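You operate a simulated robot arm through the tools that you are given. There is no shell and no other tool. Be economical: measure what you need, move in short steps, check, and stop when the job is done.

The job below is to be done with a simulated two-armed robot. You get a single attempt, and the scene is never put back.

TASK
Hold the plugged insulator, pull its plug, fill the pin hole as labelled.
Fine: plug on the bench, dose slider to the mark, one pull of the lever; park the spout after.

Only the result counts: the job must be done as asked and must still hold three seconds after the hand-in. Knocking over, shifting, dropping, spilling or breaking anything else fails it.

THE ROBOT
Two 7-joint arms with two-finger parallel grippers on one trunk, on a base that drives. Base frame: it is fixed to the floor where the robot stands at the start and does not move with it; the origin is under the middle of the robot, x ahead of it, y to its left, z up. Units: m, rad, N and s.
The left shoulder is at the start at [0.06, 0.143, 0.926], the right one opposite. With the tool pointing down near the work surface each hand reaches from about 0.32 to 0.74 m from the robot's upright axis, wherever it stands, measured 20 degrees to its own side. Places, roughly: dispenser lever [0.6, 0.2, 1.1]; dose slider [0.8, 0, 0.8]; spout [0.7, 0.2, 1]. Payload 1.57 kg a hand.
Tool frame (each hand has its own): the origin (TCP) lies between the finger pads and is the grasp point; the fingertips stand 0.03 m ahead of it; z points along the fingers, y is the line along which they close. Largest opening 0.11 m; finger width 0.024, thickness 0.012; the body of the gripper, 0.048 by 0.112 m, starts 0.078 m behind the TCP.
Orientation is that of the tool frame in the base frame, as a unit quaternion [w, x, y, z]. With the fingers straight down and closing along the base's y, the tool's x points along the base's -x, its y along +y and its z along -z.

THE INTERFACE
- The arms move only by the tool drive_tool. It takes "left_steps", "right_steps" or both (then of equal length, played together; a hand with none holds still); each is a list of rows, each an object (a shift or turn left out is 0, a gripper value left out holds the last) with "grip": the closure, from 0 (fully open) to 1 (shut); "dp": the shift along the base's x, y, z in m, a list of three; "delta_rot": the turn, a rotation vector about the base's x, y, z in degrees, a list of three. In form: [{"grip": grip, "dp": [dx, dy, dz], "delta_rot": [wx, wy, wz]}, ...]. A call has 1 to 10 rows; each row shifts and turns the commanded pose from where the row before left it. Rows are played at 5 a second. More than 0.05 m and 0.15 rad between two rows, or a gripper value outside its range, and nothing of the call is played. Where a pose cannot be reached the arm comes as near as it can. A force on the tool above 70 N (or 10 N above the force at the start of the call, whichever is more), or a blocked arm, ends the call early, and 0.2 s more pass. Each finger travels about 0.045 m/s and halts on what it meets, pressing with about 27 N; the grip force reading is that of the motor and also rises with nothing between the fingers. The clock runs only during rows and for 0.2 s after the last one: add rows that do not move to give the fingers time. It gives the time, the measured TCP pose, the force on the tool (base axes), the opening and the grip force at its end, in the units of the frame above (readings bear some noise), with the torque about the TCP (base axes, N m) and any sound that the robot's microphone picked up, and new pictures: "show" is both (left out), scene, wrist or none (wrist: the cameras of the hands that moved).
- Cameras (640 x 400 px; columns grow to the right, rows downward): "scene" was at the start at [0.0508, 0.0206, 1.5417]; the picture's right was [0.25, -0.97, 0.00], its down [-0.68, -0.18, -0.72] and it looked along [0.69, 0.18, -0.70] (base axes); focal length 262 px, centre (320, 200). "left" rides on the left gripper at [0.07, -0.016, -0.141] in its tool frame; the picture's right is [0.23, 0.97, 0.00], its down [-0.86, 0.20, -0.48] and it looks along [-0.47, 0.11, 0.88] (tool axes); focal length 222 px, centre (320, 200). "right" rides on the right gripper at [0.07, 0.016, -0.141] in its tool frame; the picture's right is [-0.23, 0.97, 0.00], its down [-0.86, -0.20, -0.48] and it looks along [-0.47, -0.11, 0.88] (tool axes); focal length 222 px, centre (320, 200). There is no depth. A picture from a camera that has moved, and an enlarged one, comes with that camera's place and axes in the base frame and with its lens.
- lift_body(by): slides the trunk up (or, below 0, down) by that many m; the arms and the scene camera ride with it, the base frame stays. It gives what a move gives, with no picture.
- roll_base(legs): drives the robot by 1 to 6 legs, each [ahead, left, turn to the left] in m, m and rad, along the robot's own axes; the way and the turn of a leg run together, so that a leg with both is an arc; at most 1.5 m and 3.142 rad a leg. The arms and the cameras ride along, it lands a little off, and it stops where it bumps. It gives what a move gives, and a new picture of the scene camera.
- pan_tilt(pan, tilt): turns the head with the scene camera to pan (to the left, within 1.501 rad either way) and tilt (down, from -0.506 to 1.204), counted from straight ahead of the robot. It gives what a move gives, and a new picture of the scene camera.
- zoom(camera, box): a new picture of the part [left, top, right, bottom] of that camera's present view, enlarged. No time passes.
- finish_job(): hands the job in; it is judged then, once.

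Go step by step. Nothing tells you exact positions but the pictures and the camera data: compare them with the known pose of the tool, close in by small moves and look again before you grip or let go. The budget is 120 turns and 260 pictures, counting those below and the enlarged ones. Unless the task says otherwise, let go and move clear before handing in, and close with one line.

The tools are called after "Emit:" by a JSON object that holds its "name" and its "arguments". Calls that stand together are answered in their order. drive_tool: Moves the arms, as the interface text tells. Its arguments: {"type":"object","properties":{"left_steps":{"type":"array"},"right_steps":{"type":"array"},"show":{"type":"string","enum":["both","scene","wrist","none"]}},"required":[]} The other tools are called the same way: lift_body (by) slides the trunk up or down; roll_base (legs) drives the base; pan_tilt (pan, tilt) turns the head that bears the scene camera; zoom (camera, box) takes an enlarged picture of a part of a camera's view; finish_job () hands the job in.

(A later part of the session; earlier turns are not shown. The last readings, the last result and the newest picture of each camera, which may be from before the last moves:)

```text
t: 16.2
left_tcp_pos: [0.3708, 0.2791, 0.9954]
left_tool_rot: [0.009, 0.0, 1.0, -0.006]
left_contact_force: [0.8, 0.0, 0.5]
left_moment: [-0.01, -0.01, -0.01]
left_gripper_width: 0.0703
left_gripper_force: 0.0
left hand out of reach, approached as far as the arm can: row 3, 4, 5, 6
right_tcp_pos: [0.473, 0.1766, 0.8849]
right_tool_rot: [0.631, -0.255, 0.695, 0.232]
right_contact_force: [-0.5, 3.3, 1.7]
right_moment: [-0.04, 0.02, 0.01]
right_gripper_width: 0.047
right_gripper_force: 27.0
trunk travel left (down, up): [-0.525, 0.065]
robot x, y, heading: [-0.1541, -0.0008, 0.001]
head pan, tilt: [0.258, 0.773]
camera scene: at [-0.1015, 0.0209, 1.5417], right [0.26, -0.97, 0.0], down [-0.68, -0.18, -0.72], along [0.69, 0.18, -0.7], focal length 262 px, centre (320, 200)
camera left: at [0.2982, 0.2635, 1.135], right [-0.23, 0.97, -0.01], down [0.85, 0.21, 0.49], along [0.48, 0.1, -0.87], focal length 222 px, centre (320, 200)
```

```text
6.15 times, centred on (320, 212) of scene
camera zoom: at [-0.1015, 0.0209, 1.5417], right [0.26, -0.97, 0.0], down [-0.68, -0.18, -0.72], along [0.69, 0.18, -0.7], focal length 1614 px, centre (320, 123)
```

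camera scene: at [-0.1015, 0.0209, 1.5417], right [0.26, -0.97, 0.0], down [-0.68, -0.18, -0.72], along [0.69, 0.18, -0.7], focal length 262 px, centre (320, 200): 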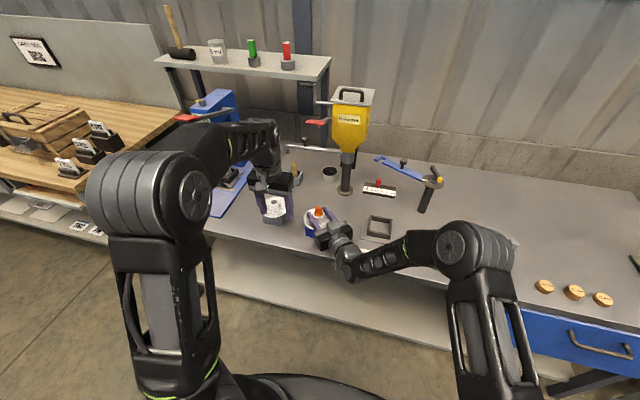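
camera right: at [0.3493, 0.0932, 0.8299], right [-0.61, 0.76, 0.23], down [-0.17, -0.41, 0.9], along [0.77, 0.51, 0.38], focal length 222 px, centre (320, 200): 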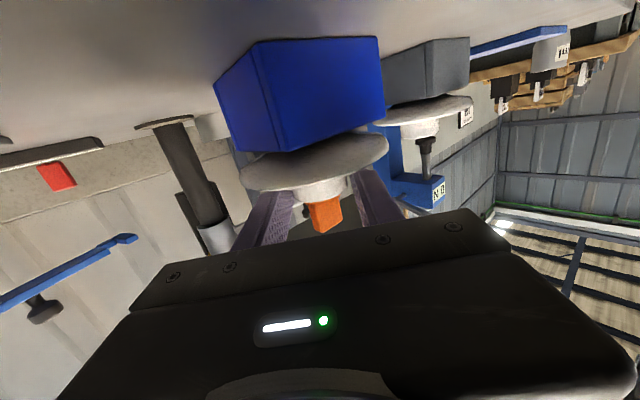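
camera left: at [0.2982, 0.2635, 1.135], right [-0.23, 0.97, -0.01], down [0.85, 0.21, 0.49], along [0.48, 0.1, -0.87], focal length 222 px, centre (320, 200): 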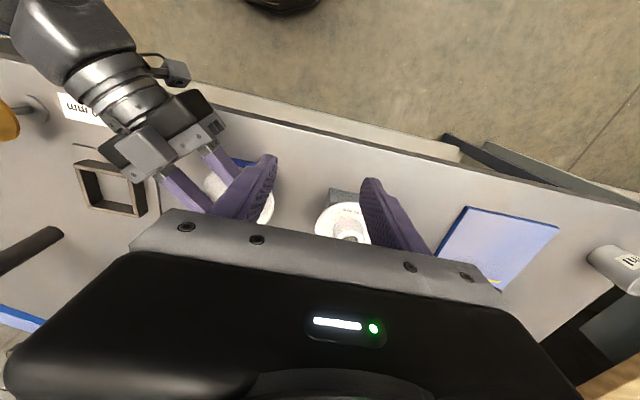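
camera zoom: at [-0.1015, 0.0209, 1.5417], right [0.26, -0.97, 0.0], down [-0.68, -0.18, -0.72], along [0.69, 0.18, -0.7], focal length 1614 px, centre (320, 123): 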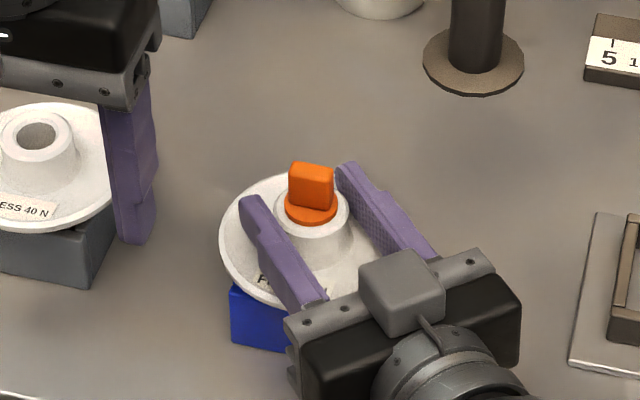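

High up was out of reach, so the left hand is short at (0.371, 0.279, 0.995). I'll move it across at this height, where it clears everything.

Emit:
{"name": "drive_tool", "arguments": {"left_steps": [{"dp": [0.027, -0.025, 0]}, {"dp": [0.027, -0.025, 0]}, {"dp": [0.027, -0.025, 0]}, {"dp": [0.026, -0.025, 0]}, {}]}}

Emit:
{"name": "zoom", "arguments": {"camera": "right", "box": [180, 100, 440, 300]}}

Emit:
{"name": "zoom", "arguments": {"camera": "scene", "box": [275, 180, 365, 245]}}

```text
t: 17.4
left_tcp_pos: [0.4779, 0.1795, 0.9945]
left_tool_rot: [0.01, -0.002, 1.0, -0.006]
left_contact_force: [-0.4, 0.3, 0.3]
left_moment: [0.0, -0.02, -0.01]
left_gripper_width: 0.0705
left_gripper_force: 0.1
right_tcp_pos: [0.4725, 0.1759, 0.885]
right_tool_rot: [0.632, -0.254, 0.695, 0.231]
right_contact_force: [-0.3, 4.5, 2.1]
right_moment: [-0.05, 0.0, -0.02]
right_gripper_width: 0.0473
right_gripper_force: 27.1
trunk travel left (down, up): [-0.525, 0.065]
robot x, y, heading: [-0.1533, 0.0015, 0.001]
head pan, tilt: [0.258, 0.773]
camera scene: at [-0.1015, 0.021, 1.5417], right [0.26, -0.97, 0.0], down [-0.68, -0.18, -0.72], along [0.69, 0.18, -0.7], focal length 262 px, centre (320, 200)
camera left: at [0.4058, 0.1654, 1.1344], right [-0.23, 0.97, -0.01], down [0.85, 0.21, 0.49], along [0.48, 0.1, -0.87], focal length 222 px, centre (320, 200)
```

scene: 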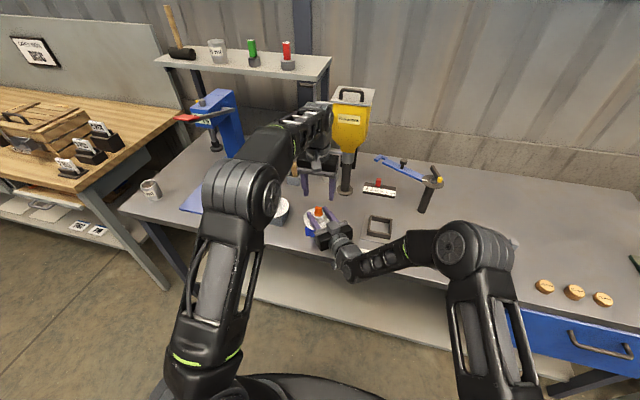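
left: 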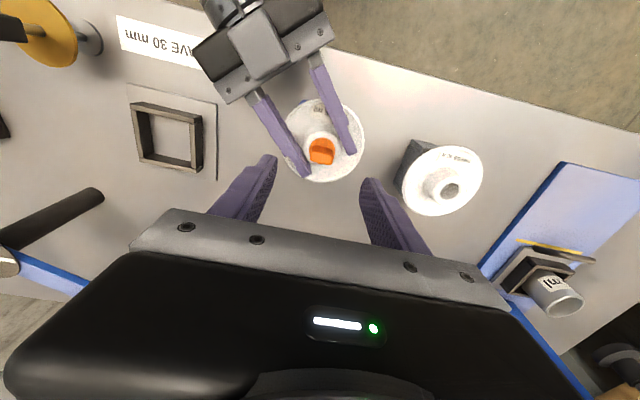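

```text
2.00 times, centred on (310, 200) of right
camera zoom: at [0.3496, 0.093, 0.8299], right [-0.61, 0.76, 0.23], down [-0.17, -0.41, 0.9], along [0.77, 0.51, 0.38], focal length 444 px, centre (340, 200)
```

zoom: 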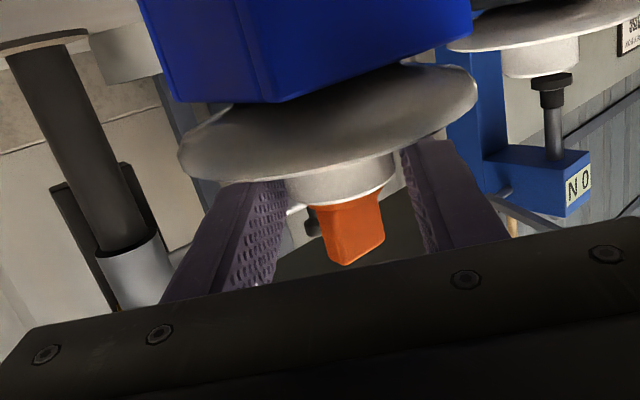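

```text
6.15 times, centred on (320, 212) of scene
camera zoom: at [-0.1015, 0.021, 1.5417], right [0.26, -0.97, 0.0], down [-0.68, -0.18, -0.72], along [0.69, 0.18, -0.7], focal length 1614 px, centre (320, 123)
```

zoom: 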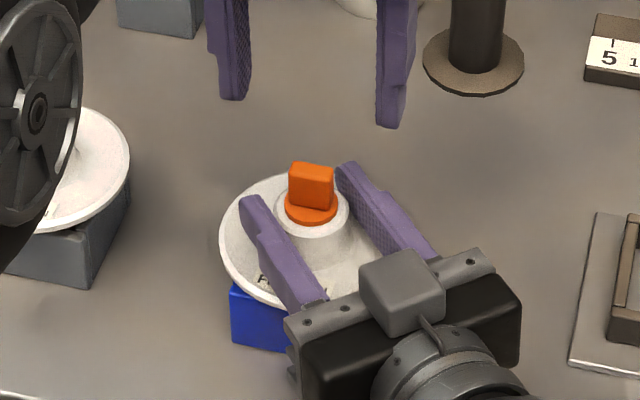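

Left hand is above the plug; a quick zoom in the left camera to fix the tab's place before descending.

Emit:
{"name": "zoom", "arguments": {"camera": "left", "box": [270, 90, 380, 190]}}

```text
4.00 times, centred on (325, 140) of left
camera zoom: at [0.4058, 0.1654, 1.1344], right [-0.23, 0.97, -0.01], down [0.85, 0.21, 0.49], along [0.48, 0.1, -0.87], focal length 888 px, centre (300, 440)
```

zoom: 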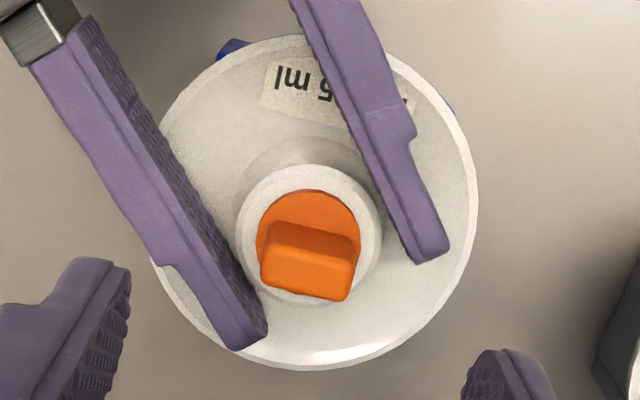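

The tab is centred at (0.478, 0.181), aligned with y. I'll descend so the fingertips reach z≈0.902 and look before closing.

Emit:
{"name": "drive_tool", "arguments": {"left_steps": [{"dp": [0, 0.001, -0.025]}, {"dp": [0, 0, -0.02]}, {"dp": [0, 0, -0.01]}, {"dp": [0, 0, -0.007]}, {}], "show": "wrist"}}

Emit:
{"name": "zoom", "arguments": {"camera": "right", "box": [180, 100, 440, 300]}}

Emit:
{"name": "zoom", "arguments": {"camera": "scene", "box": [275, 180, 365, 245]}}

```text
t: 18.6
left_tcp_pos: [0.4789, 0.1814, 0.9345]
left_tool_rot: [0.009, 0.0, 1.0, -0.005]
left_contact_force: [0.5, 0.5, 1.0]
left_moment: [-0.01, 0.0, 0.04]
left_gripper_width: 0.0702
left_gripper_force: 0.1
right_tcp_pos: [0.4727, 0.1757, 0.8847]
right_tool_rot: [0.631, -0.255, 0.695, 0.232]
right_contact_force: [0.2, 3.9, 1.7]
right_moment: [-0.05, 0.0, 0.05]
right_gripper_width: 0.0471
right_gripper_force: 27.3
trunk travel left (down, up): [-0.525, 0.065]
robot x, y, heading: [-0.1522, -0.0017, 0.001]
head pan, tilt: [0.258, 0.773]
camera left: at [0.406, 0.1661, 1.0731], right [-0.23, 0.97, -0.01], down [0.85, 0.21, 0.49], along [0.48, 0.1, -0.87], focal length 222 px, centre (320, 200)
```

left: 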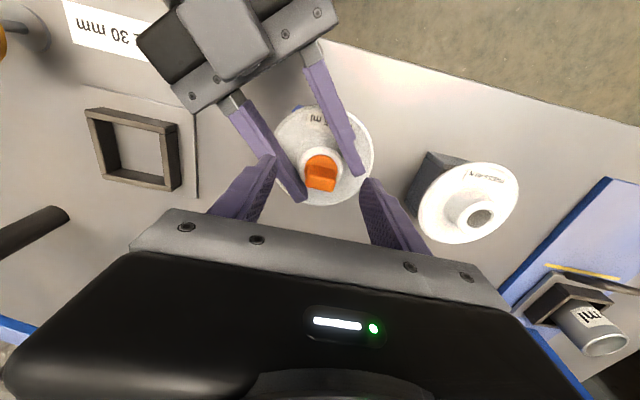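

```text
2.00 times, centred on (310, 200) of right
camera zoom: at [0.3496, 0.093, 0.8299], right [-0.61, 0.76, 0.23], down [-0.17, -0.41, 0.9], along [0.77, 0.51, 0.38], focal length 444 px, centre (340, 200)
```

zoom: 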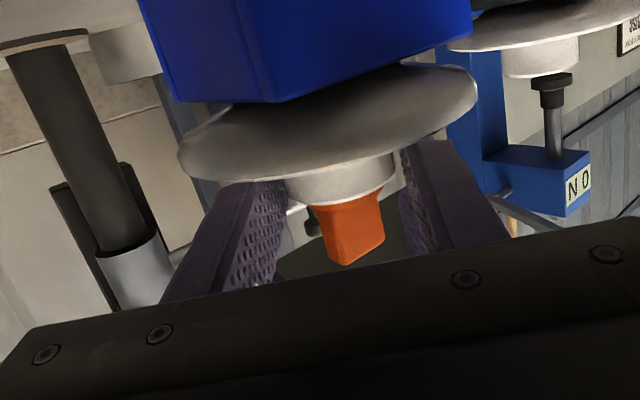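

```text
6.15 times, centred on (320, 212) of scene
camera zoom: at [-0.1015, 0.021, 1.5417], right [0.26, -0.97, 0.0], down [-0.68, -0.18, -0.72], along [0.69, 0.18, -0.7], focal length 1614 px, centre (320, 123)
```

zoom: 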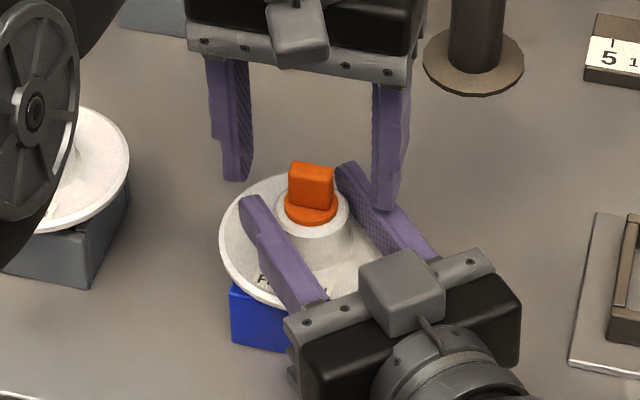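

Alignment looks right. Closing the left fingers on the tab.

Emit:
{"name": "drive_tool", "arguments": {"left_steps": [{"grip": 0.5}, {"grip": 0.65}, {"grip": 0.8}, {"grip": 0.9}, {"grip": 0.95}, {}], "show": "wrist"}}

Emit:
{"name": "zoom", "arguments": {"camera": "scene", "box": [275, 180, 365, 245]}}

```text
t: 20.0
left_tcp_pos: [0.4783, 0.1794, 0.9339]
left_tool_rot: [0.01, 0.0, 1.0, -0.005]
left_contact_force: [-0.8, -0.3, 0.3]
left_moment: [0.01, 0.02, 0.03]
left_gripper_width: 0.0228
left_gripper_force: 26.8
right_tcp_pos: [0.4733, 0.1758, 0.8841]
right_tool_rot: [0.631, -0.254, 0.696, 0.231]
right_contact_force: [0.4, 4.7, 2.9]
right_moment: [-0.06, -0.05, 0.03]
right_gripper_width: 0.0471
right_gripper_force: 26.5
trunk travel left (down, up): [-0.525, 0.065]
robot x, y, heading: [-0.1531, -0.0021, 0.003]
head pan, tilt: [0.258, 0.773]
heard: snap
camera left: at [0.4059, 0.1655, 1.0733], right [-0.23, 0.97, -0.02], down [0.85, 0.21, 0.49], along [0.48, 0.1, -0.87], focal length 222 px, centre (320, 200)
```

left: 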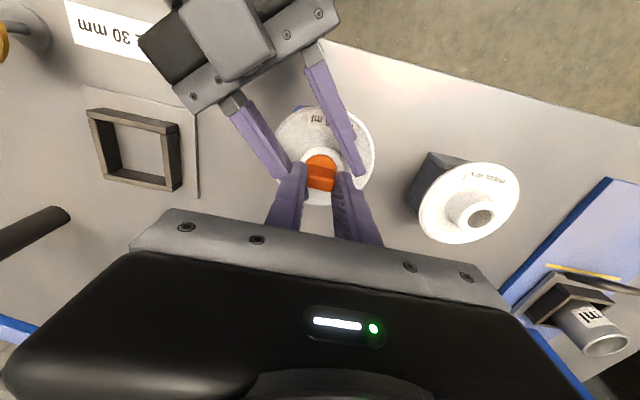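

```text
6.15 times, centred on (320, 212) of scene
camera zoom: at [-0.1015, 0.021, 1.5417], right [0.26, -0.97, 0.0], down [-0.68, -0.18, -0.72], along [0.69, 0.18, -0.7], focal length 1614 px, centre (320, 123)
```

zoom: 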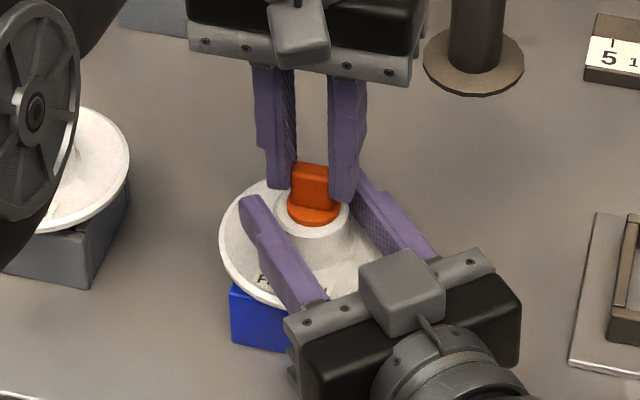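

The tab is gripped at 0.023 m (a snap was heard). Now I'll pull straight up in small steps.

Emit:
{"name": "drive_tool", "arguments": {"left_steps": [{"dp": [0, 0, 0.005]}, {"dp": [0, 0, 0.01]}, {"dp": [0, 0, 0.015]}, {"dp": [0, 0, 0.015]}, {}]}}

Emit:
{"name": "zoom", "arguments": {"camera": "scene", "box": [275, 180, 365, 245]}}

```text
t: 21.2
left_tcp_pos: [0.4778, 0.1791, 0.9801]
left_tool_rot: [0.009, -0.001, 1.0, -0.005]
left_contact_force: [0.1, 0.1, 0.1]
left_moment: [-0.01, 0.0, 0.01]
left_gripper_width: 0.0225
left_gripper_force: 27.0
right_tcp_pos: [0.473, 0.176, 0.8846]
right_tool_rot: [0.631, -0.254, 0.696, 0.23]
right_contact_force: [0.4, 5.0, 3.0]
right_moment: [-0.14, -0.04, 0.07]
right_gripper_width: 0.0472
right_gripper_force: 27.7
trunk travel left (down, up): [-0.525, 0.065]
robot x, y, heading: [-0.1555, -0.0001, -0.002]
head pan, tilt: [0.258, 0.773]
camera scene: at [-0.1014, 0.0209, 1.5417], right [0.26, -0.97, 0.0], down [-0.68, -0.18, -0.72], along [0.69, 0.18, -0.7], focal length 262 px, centre (320, 200)
camera left: at [0.4058, 0.1647, 1.1184], right [-0.23, 0.97, -0.01], down [0.85, 0.21, 0.49], along [0.48, 0.1, -0.87], focal length 222 px, centre (320, 200)
```

scene: 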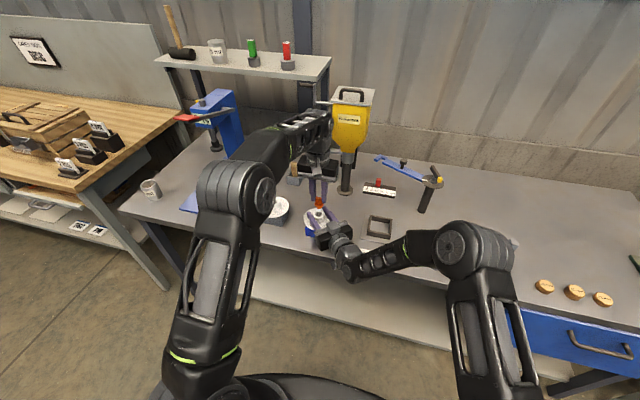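
left: 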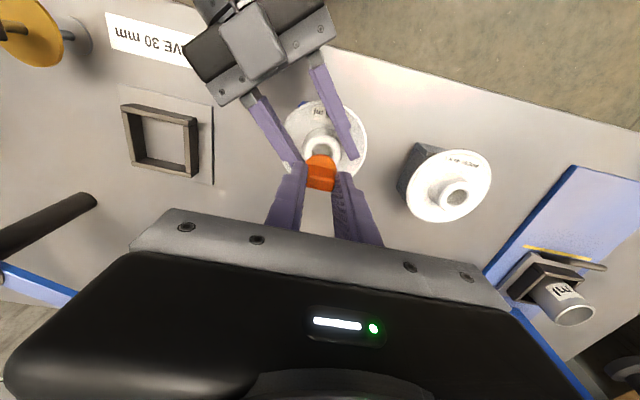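

```text
6.15 times, centred on (320, 212) of scene
camera zoom: at [-0.1014, 0.0209, 1.5417], right [0.26, -0.97, 0.0], down [-0.68, -0.18, -0.72], along [0.69, 0.18, -0.7], focal length 1614 px, centre (320, 123)
```

zoom: 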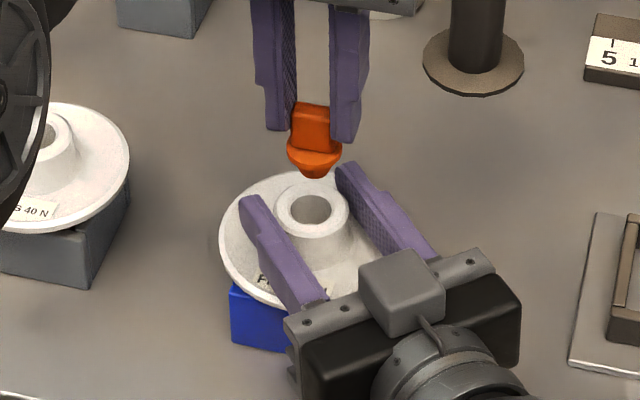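

The plug is out and the hole is open. I'll carry the plug to clear bench at about (0.58, 0.105) and lower it.

Emit:
{"name": "drive_tool", "arguments": {"left_steps": [{"dp": [0, 0, 0.01]}, {"dp": [0.026, -0.019, 0]}, {"dp": [0.026, -0.019, 0]}, {"dp": [0.025, -0.018, 0]}, {"dp": [0.025, -0.018, 0]}, {"dp": [0, 0, -0.04]}, {"dp": [0, 0, -0.04]}, {"dp": [0, 0, -0.04]}, {"dp": [0, 0, -0.025]}, {}]}}

Emit:
{"name": "zoom", "arguments": {"camera": "scene", "box": [295, 170, 395, 240]}}

```text
t: 22.8
left_tcp_pos: [0.5066, 0.1581, 0.9322]
left_tool_rot: [0.019, -0.001, 1.0, -0.006]
left_contact_force: [-1.9, 1.5, 7.4]
left_moment: [0.11, 0.13, 0.0]
left_gripper_width: 0.0231
left_gripper_force: 27.3
left hand out of reach, approached as far as the arm can: row 3, 4, 5
right_tcp_pos: [0.4693, 0.1722, 0.8752]
right_tool_rot: [0.623, -0.253, 0.703, 0.232]
right_contact_force: [-4.7, -3.2, 6.1]
right_moment: [0.15, 0.12, 0.08]
right_gripper_width: 0.0453
right_gripper_force: 27.3
trunk travel left (down, up): [-0.525, 0.065]
robot x, y, heading: [-0.1521, -0.0032, -0.002]
head pan, tilt: [0.258, 0.773]
stopped in row 8 (left hand): the force on the tool passed its limit (the readings are from after the stop); the commanded pose is now the measured one
camera scene: at [-0.1031, 0.0196, 1.5418], right [0.26, -0.97, 0.0], down [-0.67, -0.18, -0.72], along [0.69, 0.18, -0.7], focal length 262 px, centre (320, 200)
camera left: at [0.4313, 0.1441, 1.0707], right [-0.23, 0.97, -0.02], down [0.84, 0.21, 0.51], along [0.5, 0.1, -0.86], focal length 222 px, centre (320, 200)
```

scene: 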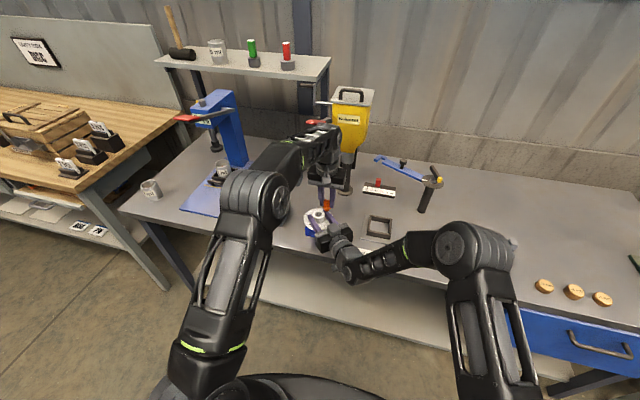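
left: 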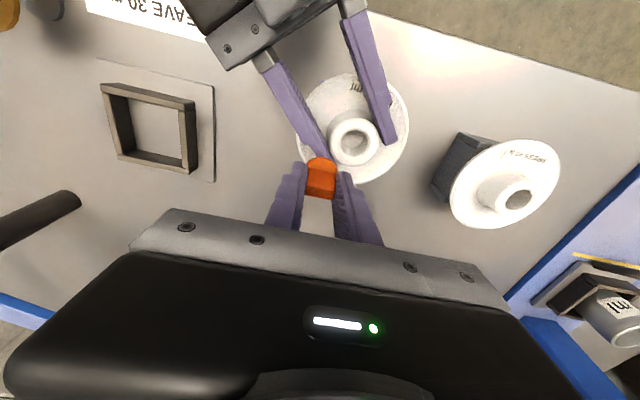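

```text
5.71 times, centred on (345, 205) of scene
camera zoom: at [-0.1031, 0.0196, 1.5418], right [0.26, -0.97, 0.0], down [-0.67, -0.18, -0.72], along [0.69, 0.18, -0.7], focal length 1499 px, centre (177, 171)
```

zoom: 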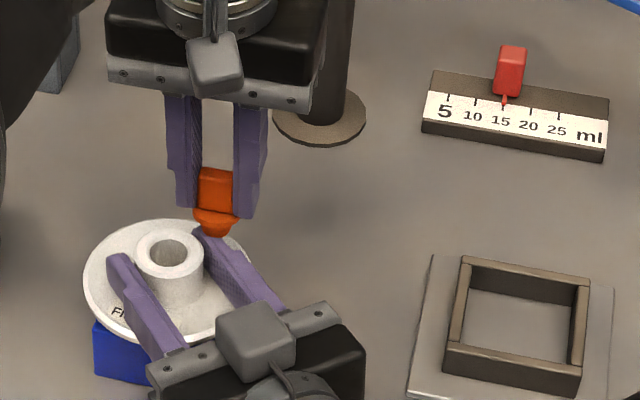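

The move was reach-limited at that height and the plug came down on the right finger. I'll lift the left hand straight away and check the insulator.

Emit:
{"name": "drive_tool", "arguments": {"left_steps": [{"dp": [0, 0, 0.015]}, {"dp": [0, 0, 0.02]}, {}]}}

Emit:
{"name": "zoom", "arguments": {"camera": "scene", "box": [285, 180, 375, 245]}}

Emit:
{"name": "zoom", "arguments": {"camera": "right", "box": [180, 50, 440, 250]}}

```text
t: 23.6
left_tcp_pos: [0.5069, 0.1588, 0.9672]
left_tool_rot: [0.017, 0.001, 1.0, -0.007]
left_contact_force: [-0.4, 0.2, 0.1]
left_moment: [0.0, -0.01, -0.01]
left_gripper_width: 0.0224
left_gripper_force: 27.4
right_tcp_pos: [0.4702, 0.1741, 0.8761]
right_tool_rot: [0.623, -0.254, 0.703, 0.232]
right_contact_force: [-5.1, 1.6, 9.7]
right_moment: [0.18, -0.37, 0.24]
right_gripper_width: 0.0451
right_gripper_force: 26.9
trunk travel left (down, up): [-0.525, 0.065]
robot x, y, heading: [-0.151, -0.0001, 0.006]
head pan, tilt: [0.258, 0.773]
camera scene: at [-0.1029, 0.0205, 1.5418], right [0.26, -0.97, 0.0], down [-0.67, -0.18, -0.72], along [0.69, 0.18, -0.7], focal length 262 px, centre (320, 200)
camera left: at [0.4324, 0.1441, 1.1056], right [-0.23, 0.97, -0.02], down [0.84, 0.21, 0.51], along [0.5, 0.1, -0.86], focal length 222 px, centre (320, 200)
```

scene: 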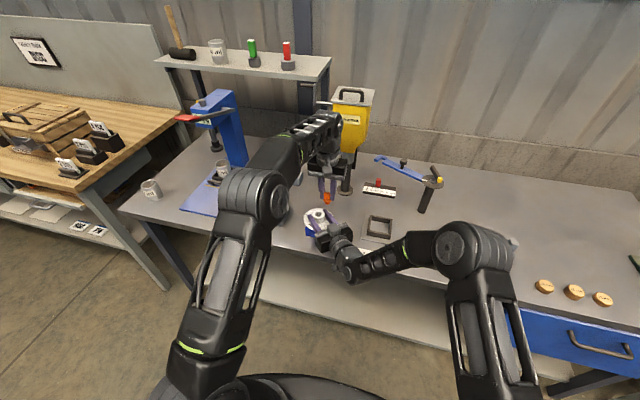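
left: 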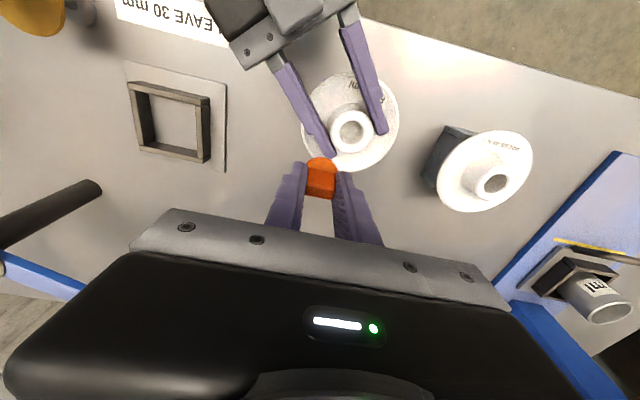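

```text
6.15 times, centred on (330, 212) of scene
camera zoom: at [-0.1029, 0.0205, 1.5418], right [0.26, -0.97, 0.0], down [-0.67, -0.18, -0.72], along [0.69, 0.18, -0.7], focal length 1614 px, centre (258, 123)
```

zoom: 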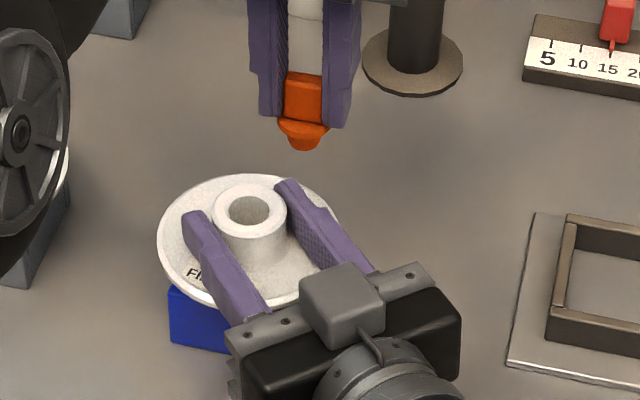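

```text
2.00 times, centred on (310, 150) of right
camera zoom: at [0.3451, 0.0908, 0.8244], right [-0.61, 0.76, 0.23], down [-0.15, -0.4, 0.9], along [0.78, 0.51, 0.36], focal length 444 px, centre (340, 300)
```

zoom: 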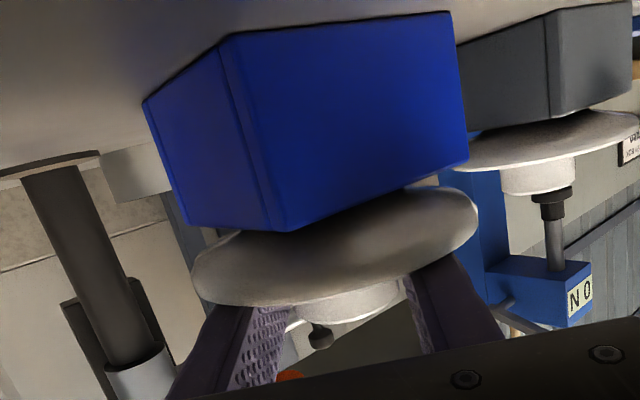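

The insulator still sits on its stand, and the right fingers were pressed down to the disc. Plug pulling is done, so I'll release with the right hand, lift it slightly and back it off along its approach.

Emit:
{"name": "drive_tool", "arguments": {"right_steps": [{"grip": 0.5}, {"grip": 0.2}, {"grip": 0.0}, {"dp": [0, 0, 0.008]}, {"dp": [-0.02, -0.017, 0.004]}, {"dp": [-0.025, -0.021, 0.004]}, {"dp": [-0.025, -0.021, 0.004]}, {"dp": [-0.025, -0.021, 0.01]}, {}]}}

Emit:
{"name": "zoom", "arguments": {"camera": "scene", "box": [285, 180, 375, 245]}}

Emit:
{"name": "zoom", "arguments": {"camera": "right", "box": [180, 20, 440, 220]}}

```text
t: 25.6
left_tcp_pos: [0.5085, 0.1574, 0.9666]
left_tool_rot: [0.016, 0.0, 1.0, -0.007]
left_contact_force: [-0.4, -0.1, -0.5]
left_moment: [-0.01, -0.02, -0.05]
left_gripper_width: 0.0227
left_gripper_force: 26.5
right_tcp_pos: [0.3759, 0.0924, 0.9031]
right_tool_rot: [0.621, -0.253, 0.705, 0.231]
right_contact_force: [0.0, 0.1, 0.3]
right_moment: [0.0, -0.01, 0.03]
right_gripper_width: 0.1095
right_gripper_force: 0.0
trunk travel left (down, up): [-0.525, 0.065]
robot x, y, heading: [-0.1544, -0.0014, 0.002]
head pan, tilt: [0.258, 0.773]
camera scene: at [-0.1009, 0.0207, 1.5417], right [0.26, -0.97, 0.0], down [-0.68, -0.18, -0.71], along [0.69, 0.18, -0.7], focal length 262 px, centre (320, 200)
camera right: at [0.2509, 0.0092, 0.852], right [-0.6, 0.76, 0.24], down [-0.15, -0.4, 0.9], along [0.78, 0.51, 0.35], focal length 222 px, centre (320, 200)
```

scene: 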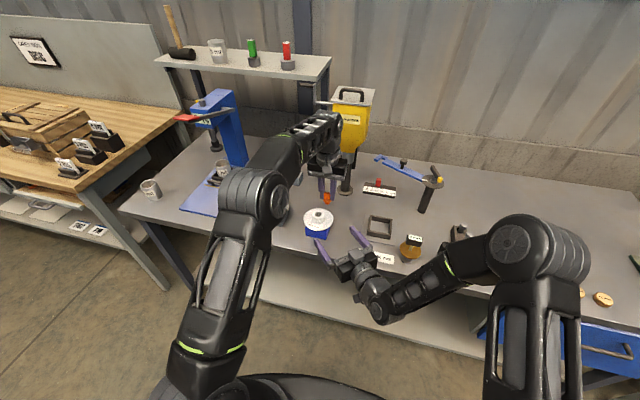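
right: 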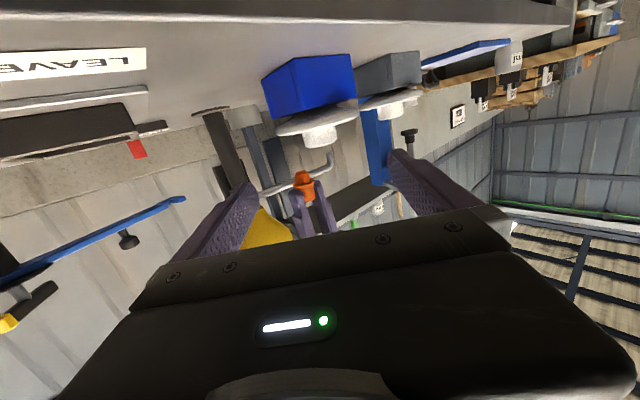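

```text
6.15 times, centred on (330, 212) of scene
camera zoom: at [-0.1009, 0.0207, 1.5417], right [0.26, -0.97, 0.0], down [-0.68, -0.18, -0.71], along [0.69, 0.18, -0.7], focal length 1614 px, centre (258, 123)
```

zoom: 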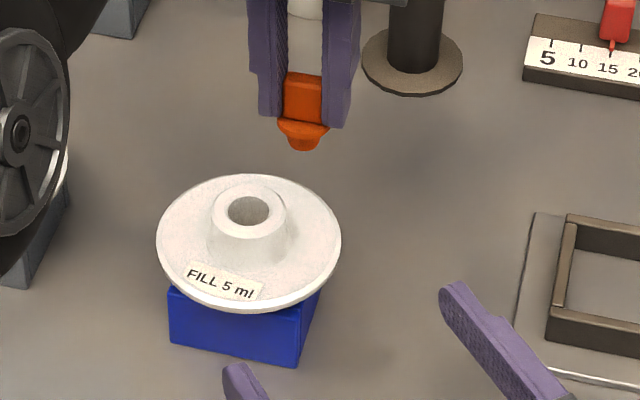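

```text
2.00 times, centred on (310, 120) of right
camera zoom: at [0.2509, 0.0092, 0.852], right [-0.6, 0.76, 0.24], down [-0.15, -0.4, 0.9], along [0.78, 0.51, 0.35], focal length 444 px, centre (340, 360)
```

zoom: 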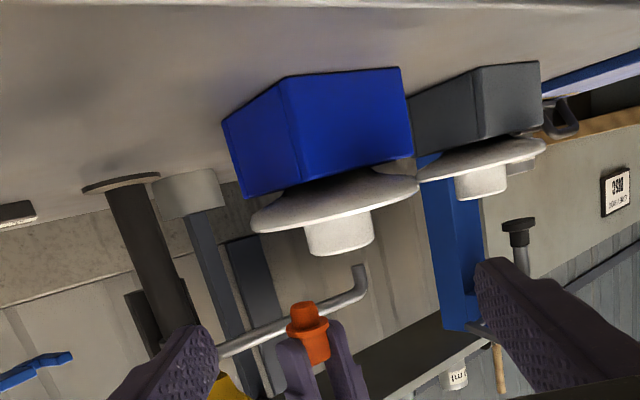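

The insulator stands upright and unmoved at (0.477, 0.179). Now I'll lower the plug at about (0.55, 0.09), on clear bench between the insulator and the frame.

Emit:
{"name": "drive_tool", "arguments": {"left_steps": [{"dp": [0, -0.035, 0]}, {"dp": [0, -0.033, 0]}, {"dp": [0, 0, -0.04]}, {"dp": [0.02, 0, -0.03]}, {"dp": [0.02, 0, -0.03]}, {}]}}

Emit:
{"name": "zoom", "arguments": {"camera": "scene", "box": [295, 170, 395, 240]}}

Emit:
{"name": "zoom", "arguments": {"camera": "right", "box": [150, 20, 440, 220]}}

```text
t: 27.0
left_tcp_pos: [0.5488, 0.0893, 0.866]
left_tool_rot: [0.017, 0.0, 1.0, -0.007]
left_contact_force: [0.1, 0.0, -1.1]
left_moment: [0.01, 0.0, 0.03]
left_gripper_width: 0.0223
left_gripper_force: 26.5
right_tcp_pos: [0.3752, 0.0921, 0.903]
right_tool_rot: [0.621, -0.254, 0.704, 0.231]
right_contact_force: [0.1, 0.5, -0.5]
right_moment: [-0.02, 0.0, -0.01]
right_gripper_width: 0.1099
right_gripper_force: 0.0
trunk travel left (down, up): [-0.525, 0.065]
robot x, y, heading: [-0.1544, 0.0014, 0.003]
head pan, tilt: [0.258, 0.773]
camera scene: at [-0.1016, 0.0205, 1.5417], right [0.26, -0.97, 0.0], down [-0.68, -0.18, -0.72], along [0.69, 0.18, -0.7], focal length 262 px, centre (320, 200)
camera left: at [0.4726, 0.0757, 1.0048], right [-0.23, 0.97, -0.02], down [0.84, 0.21, 0.5], along [0.5, 0.1, -0.86], focal length 222 px, centre (320, 200)
```

scene: 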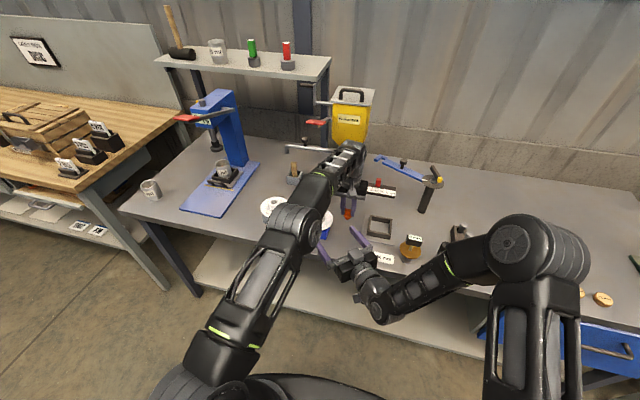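
left: 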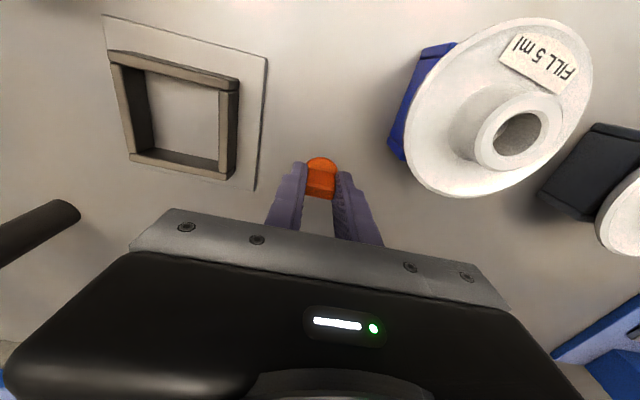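

```text
5.71 times, centred on (345, 205) of scene
camera zoom: at [-0.1016, 0.0205, 1.5417], right [0.26, -0.97, 0.0], down [-0.68, -0.18, -0.72], along [0.69, 0.18, -0.7], focal length 1499 px, centre (177, 171)
```

zoom: 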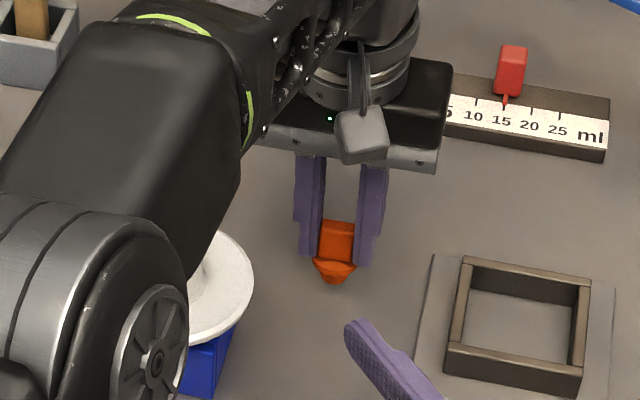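

```text
2.00 times, centred on (295, 120) of right
camera zoom: at [0.2507, 0.0094, 0.8522], right [-0.6, 0.76, 0.24], down [-0.15, -0.4, 0.9], along [0.78, 0.51, 0.35], focal length 444 px, centre (370, 360)
```

zoom: 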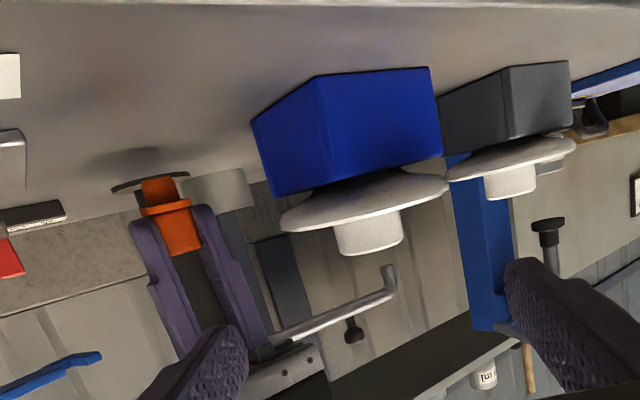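

The plug's underside is at z≈0.818, about 5 cm above the bench. I'll lower gently.

Emit:
{"name": "drive_tool", "arguments": {"left_steps": [{"dp": [0, 0, -0.02]}, {"dp": [0, 0, -0.015]}, {"dp": [0, 0, -0.008]}, {"dp": [0, 0, -0.003]}, {}], "show": "none"}}

Emit:
{"name": "zoom", "arguments": {"camera": "right", "box": [150, 20, 440, 220]}}

Emit:
{"name": "zoom", "arguments": {"camera": "scene", "box": [295, 170, 395, 240]}}

```text
t: 27.7
left_tcp_pos: [0.5509, 0.0888, 0.8479]
left_tool_rot: [0.032, -0.001, 0.999, -0.01]
left_contact_force: [-15.7, 1.7, 32.6]
left_moment: [0.1, 0.58, 0.05]
left_gripper_width: 0.0227
left_gripper_force: 26.8
right_tcp_pos: [0.3735, 0.0926, 0.9048]
right_tool_rot: [0.621, -0.255, 0.704, 0.231]
right_contact_force: [-0.2, 0.2, 0.2]
right_moment: [0.01, 0.01, 0.0]
right_gripper_width: 0.1099
right_gripper_force: 0.0
trunk travel left (down, up): [-0.525, 0.065]
robot x, y, heading: [-0.1521, -0.0037, 0.004]
head pan, tilt: [0.258, 0.773]
stopped in row 3 (left hand): the force on the tool passed its limit (the readings are from after the stop); the commanded pose is now the measured one
```

```text
2.00 times, centred on (295, 120) of right
camera zoom: at [0.2482, 0.0096, 0.8534], right [-0.61, 0.76, 0.23], down [-0.15, -0.4, 0.9], along [0.78, 0.51, 0.36], focal length 444 px, centre (370, 360)
```

zoom: 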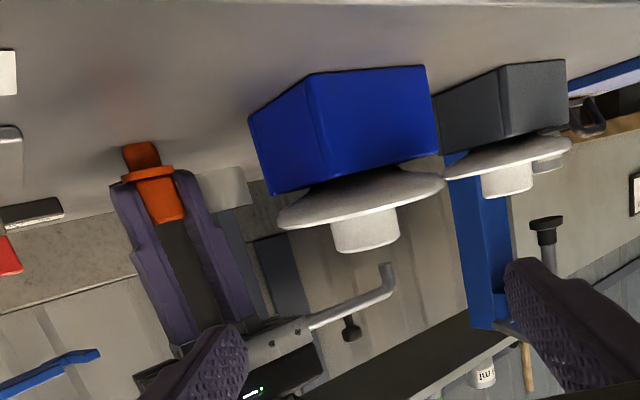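

```text
5.71 times, centred on (345, 205) of scene
camera zoom: at [-0.1063, 0.0205, 1.542], right [0.26, -0.97, 0.0], down [-0.67, -0.18, -0.72], along [0.69, 0.18, -0.7], focal length 1499 px, centre (177, 171)
```

zoom: 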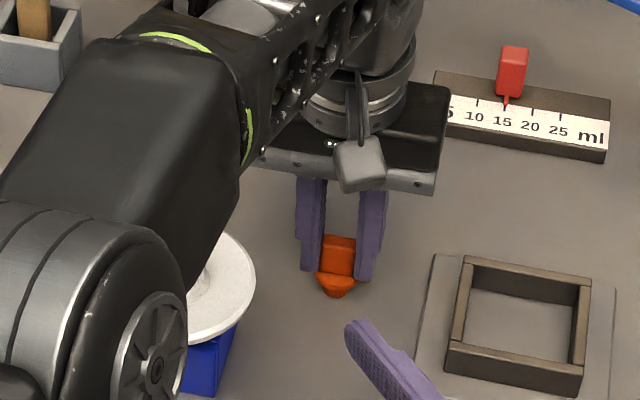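

The plug has met the bench (bench top is nearer z≈0.80 than I took). I'll relieve the pressure by a few mm, look and then let go.

Emit:
{"name": "drive_tool", "arguments": {"left_steps": [{"dp": [-0.002, 0, 0.003]}, {"dp": [0, 0, 0.001]}, {}], "show": "wrist"}}

Emit:
{"name": "zoom", "arguments": {"camera": "right", "box": [150, 40, 290, 180]}}

```text
t: 28.5
left_tcp_pos: [0.5521, 0.0893, 0.8489]
left_tool_rot: [0.033, -0.001, 0.999, -0.009]
left_contact_force: [5.7, -1.3, 30.7]
left_moment: [-0.03, -0.41, 0.0]
left_gripper_width: 0.0226
left_gripper_force: 26.9
right_tcp_pos: [0.374, 0.0916, 0.9039]
right_tool_rot: [0.622, -0.254, 0.704, 0.231]
right_contact_force: [-0.2, 0.1, 0.2]
right_moment: [0.02, 0.02, -0.01]
right_gripper_width: 0.1099
right_gripper_force: 0.1
trunk travel left (down, up): [-0.525, 0.065]
robot x, y, heading: [-0.1526, -0.0043, 0.002]
head pan, tilt: [0.258, 0.773]
camera left: at [0.4715, 0.0755, 0.9842], right [-0.23, 0.97, -0.03], down [0.82, 0.21, 0.53], along [0.52, 0.09, -0.85], focal length 222 px, centre (320, 200)
```

left: 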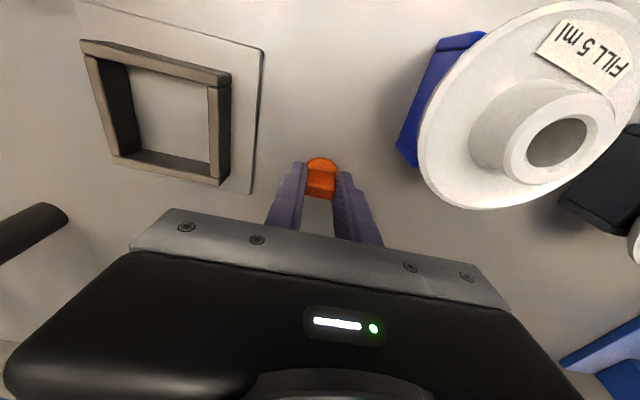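

```text
2.86 times, centred on (220, 110) of right
camera zoom: at [0.2494, 0.0091, 0.853], right [-0.61, 0.76, 0.23], down [-0.15, -0.4, 0.9], along [0.78, 0.51, 0.36], focal length 635 px, centre (606, 457)
```

zoom: 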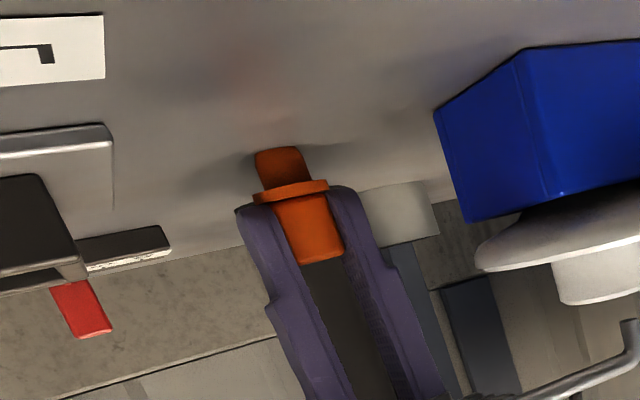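

Emit:
{"name": "drive_tool", "arguments": {"left_steps": [{"dp": [0, 0, 0.003]}, {"dp": [0, 0, 0.002]}, {}], "show": "none"}}

```text
t: 29.3
left_tcp_pos: [0.5483, 0.0901, 0.8483]
left_tool_rot: [0.027, -0.001, 1.0, -0.009]
left_contact_force: [5.5, -2.0, 8.2]
left_moment: [-0.09, -0.36, -0.01]
left_gripper_width: 0.0228
left_gripper_force: 27.3
right_tcp_pos: [0.3755, 0.0915, 0.9023]
right_tool_rot: [0.622, -0.253, 0.704, 0.231]
right_contact_force: [0.7, 0.1, -0.3]
right_moment: [-0.01, -0.01, 0.0]
right_gripper_width: 0.1098
right_gripper_force: 0.0
trunk travel left (down, up): [-0.525, 0.065]
robot x, y, heading: [-0.1513, 0.0022, 0.005]
head pan, tilt: [0.258, 0.773]
```

Force is down to 8 N; the plug rests on the bench. I'll release it, then lift the hand straight up.

Emit:
{"name": "drive_tool", "arguments": {"left_steps": [{"dp": [0, 0, 0.001]}, {"grip": 0.8}, {"grip": 0.6}, {"grip": 0.5}, {}, {"dp": [0, 0, 0.02]}, {"dp": [0, 0, 0.03]}, {"dp": [0, 0, 0.03]}, {}]}}

Emit:
{"name": "zoom", "arguments": {"camera": "scene", "box": [295, 170, 395, 240]}}

```text
t: 31.3
left_tcp_pos: [0.5454, 0.0911, 0.9304]
left_tool_rot: [0.03, -0.001, 1.0, -0.009]
left_contact_force: [0.2, 1.0, 0.6]
left_moment: [0.01, -0.02, -0.02]
left_gripper_width: 0.0549
left_gripper_force: 0.0
left hand out of reach, approached as far as the arm can: row 8
right_tcp_pos: [0.3763, 0.0922, 0.9019]
right_tool_rot: [0.621, -0.254, 0.705, 0.231]
right_contact_force: [-0.5, 0.8, -0.2]
right_moment: [0.01, 0.04, 0.02]
right_gripper_width: 0.1097
right_gripper_force: 0.1
trunk travel left (down, up): [-0.525, 0.065]
robot x, y, heading: [-0.1497, -0.0023, 0.003]
head pan, tilt: [0.258, 0.773]
camera scene: at [-0.1011, 0.0207, 1.5416], right [0.26, -0.97, 0.0], down [-0.68, -0.18, -0.71], along [0.69, 0.18, -0.7], focal length 262 px, centre (320, 200)
camera left: at [0.4681, 0.0775, 1.0659], right [-0.23, 0.97, -0.03], down [0.82, 0.21, 0.52], along [0.52, 0.09, -0.85], focal length 222 px, centre (320, 200)
```

scene: 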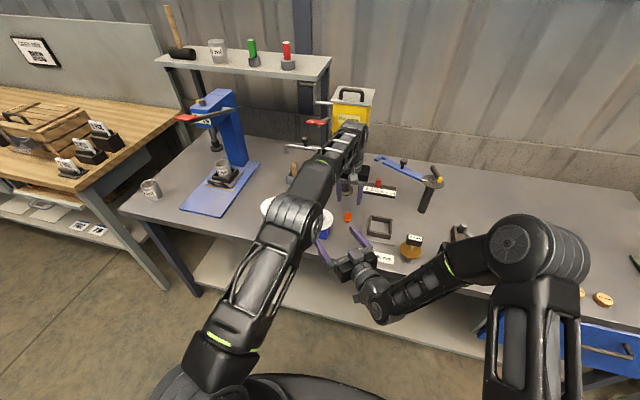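
left: 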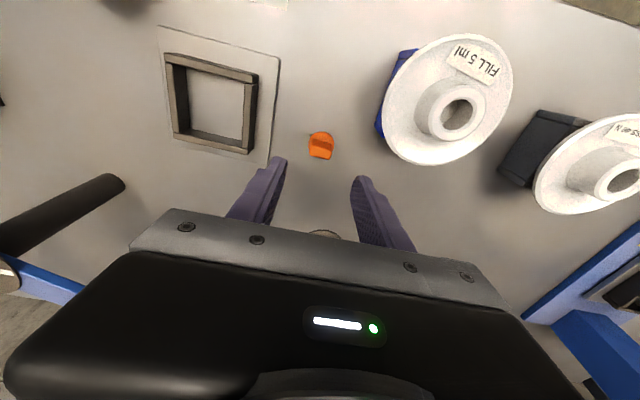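

```text
5.71 times, centred on (345, 205) of scene
camera zoom: at [-0.1011, 0.0207, 1.5416], right [0.26, -0.97, 0.0], down [-0.68, -0.18, -0.71], along [0.69, 0.18, -0.7], focal length 1499 px, centre (177, 171)
```

zoom: 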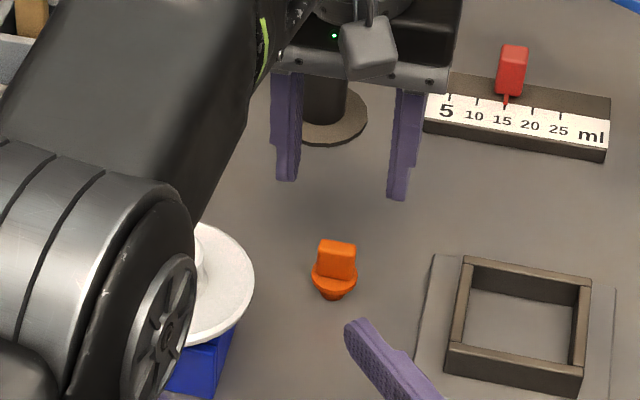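

The plug stands on the bench by itself. Now I'll back the right hand off and turn it to point down again, and draw the left hand back over clear space.

Emit:
{"name": "drive_tool", "arguments": {"right_steps": [{"dp": [-0.02, -0.02, 0.005]}, {"dp": [-0.02, -0.03, 0.01], "delta_rot": [-5.3, 6.3, 0]}, {"dp": [0, -0.03, 0.01], "delta_rot": [-5.3, 6.3, 0]}, {"dp": [0, -0.03, 0.01], "delta_rot": [-5.3, 6.3, 0]}, {"dp": [0, -0.03, 0.01], "delta_rot": [-5.3, 6.3, 0]}, {"dp": [0, -0.03, 0.01], "delta_rot": [-5.3, 6.3, 0]}, {"dp": [0, -0.03, 0.01], "delta_rot": [-5.3, 6.3, 0]}, {"dp": [0, -0.02, 0.01], "delta_rot": [-5.3, 6.3, 0]}, {"dp": [0, 0, 0], "delta_rot": [-5.3, 6.3, 0]}, {"delta_rot": [-5.3, 6.3, 0]}], "show": "none"}}

Emit:
{"name": "drive_tool", "arguments": {"left_steps": [{"dp": [-0.035, 0, 0.015]}, {"dp": [-0.035, 0, 0.015]}, {"dp": [-0.04, 0, 0.01]}, {"dp": [-0.04, 0, 0.01]}, {"dp": [-0.02, 0.03, 0]}, {"dp": [0, 0.04, 0]}, {"dp": [0, 0.04, 0]}, {"dp": [0, 0.04, 0]}], "right_steps": [{"delta_rot": [-5.3, 6.3, 0]}, {"delta_rot": [0, 0, -8]}, {"delta_rot": [0, 0, -8]}, {"delta_rot": [0, 0, -8]}, {"delta_rot": [0, 0, -8]}, {"delta_rot": [0, 0, -8]}, {}, {}]}}

```text
t: 33.5
left_tcp_pos: [0.5453, 0.0909, 0.9283]
left_tool_rot: [0.03, 0.0, 1.0, -0.009]
left_contact_force: [-0.2, 0.2, 0.7]
left_moment: [-0.01, 0.02, 0.0]
left_gripper_width: 0.0549
left_gripper_force: 0.1
right_tcp_pos: [0.3282, -0.1106, 0.9652]
right_tool_rot: [0.071, -0.337, 0.938, 0.029]
right_contact_force: [0.2, -0.7, 0.9]
right_moment: [-0.01, 0.02, 0.02]
right_gripper_width: 0.1099
right_gripper_force: 0.0
right hand out of reach, approached as far as the arm can: row 6
trunk travel left (down, up): [-0.525, 0.065]
robot x, y, heading: [-0.1495, 0.0005, 0.003]
head pan, tilt: [0.258, 0.773]
```

```text
t: 35.3
left_tcp_pos: [0.3772, 0.2416, 0.9767]
left_tool_rot: [0.027, 0.0, 1.0, -0.01]
left_contact_force: [0.8, 0.0, 0.3]
left_moment: [0.0, 0.02, 0.01]
left_gripper_width: 0.055
left_gripper_force: 0.1
right_tcp_pos: [0.3281, -0.1119, 0.9643]
right_tool_rot: [0.006, 0.005, 1.0, 0.0]
right_contact_force: [0.1, -0.1, -0.8]
right_moment: [-0.01, 0.02, 0.01]
right_gripper_width: 0.11
right_gripper_force: 0.1
trunk travel left (down, up): [-0.525, 0.065]
robot x, y, heading: [-0.1552, 0.0012, 0.001]
head pan, tilt: [0.258, 0.773]
camera scene: at [-0.1015, 0.0214, 1.5417], right [0.26, -0.97, 0.0], down [-0.68, -0.18, -0.71], along [0.69, 0.18, -0.7], focal length 262 px, centre (320, 200)
camera right: at [0.2569, -0.0949, 1.1063], right [0.24, 0.97, 0.0], down [0.85, -0.21, 0.49], along [0.48, -0.11, -0.87], focal length 222 px, centre (320, 200)
camera left: at [0.2988, 0.2276, 1.1139], right [-0.23, 0.97, -0.03], down [0.83, 0.21, 0.52], along [0.51, 0.09, -0.85], focal length 222 px, centre (320, 200)
```

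scene: 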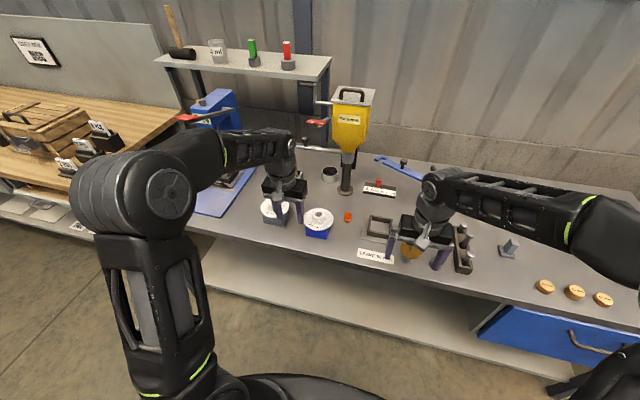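
right: 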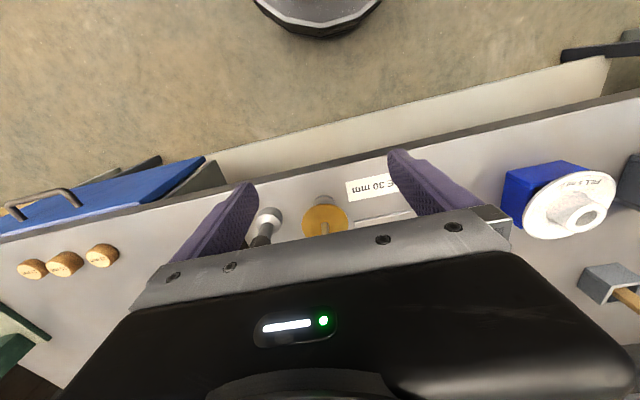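
left: 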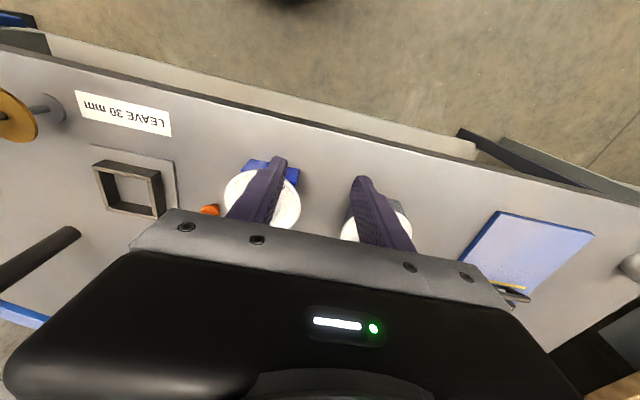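

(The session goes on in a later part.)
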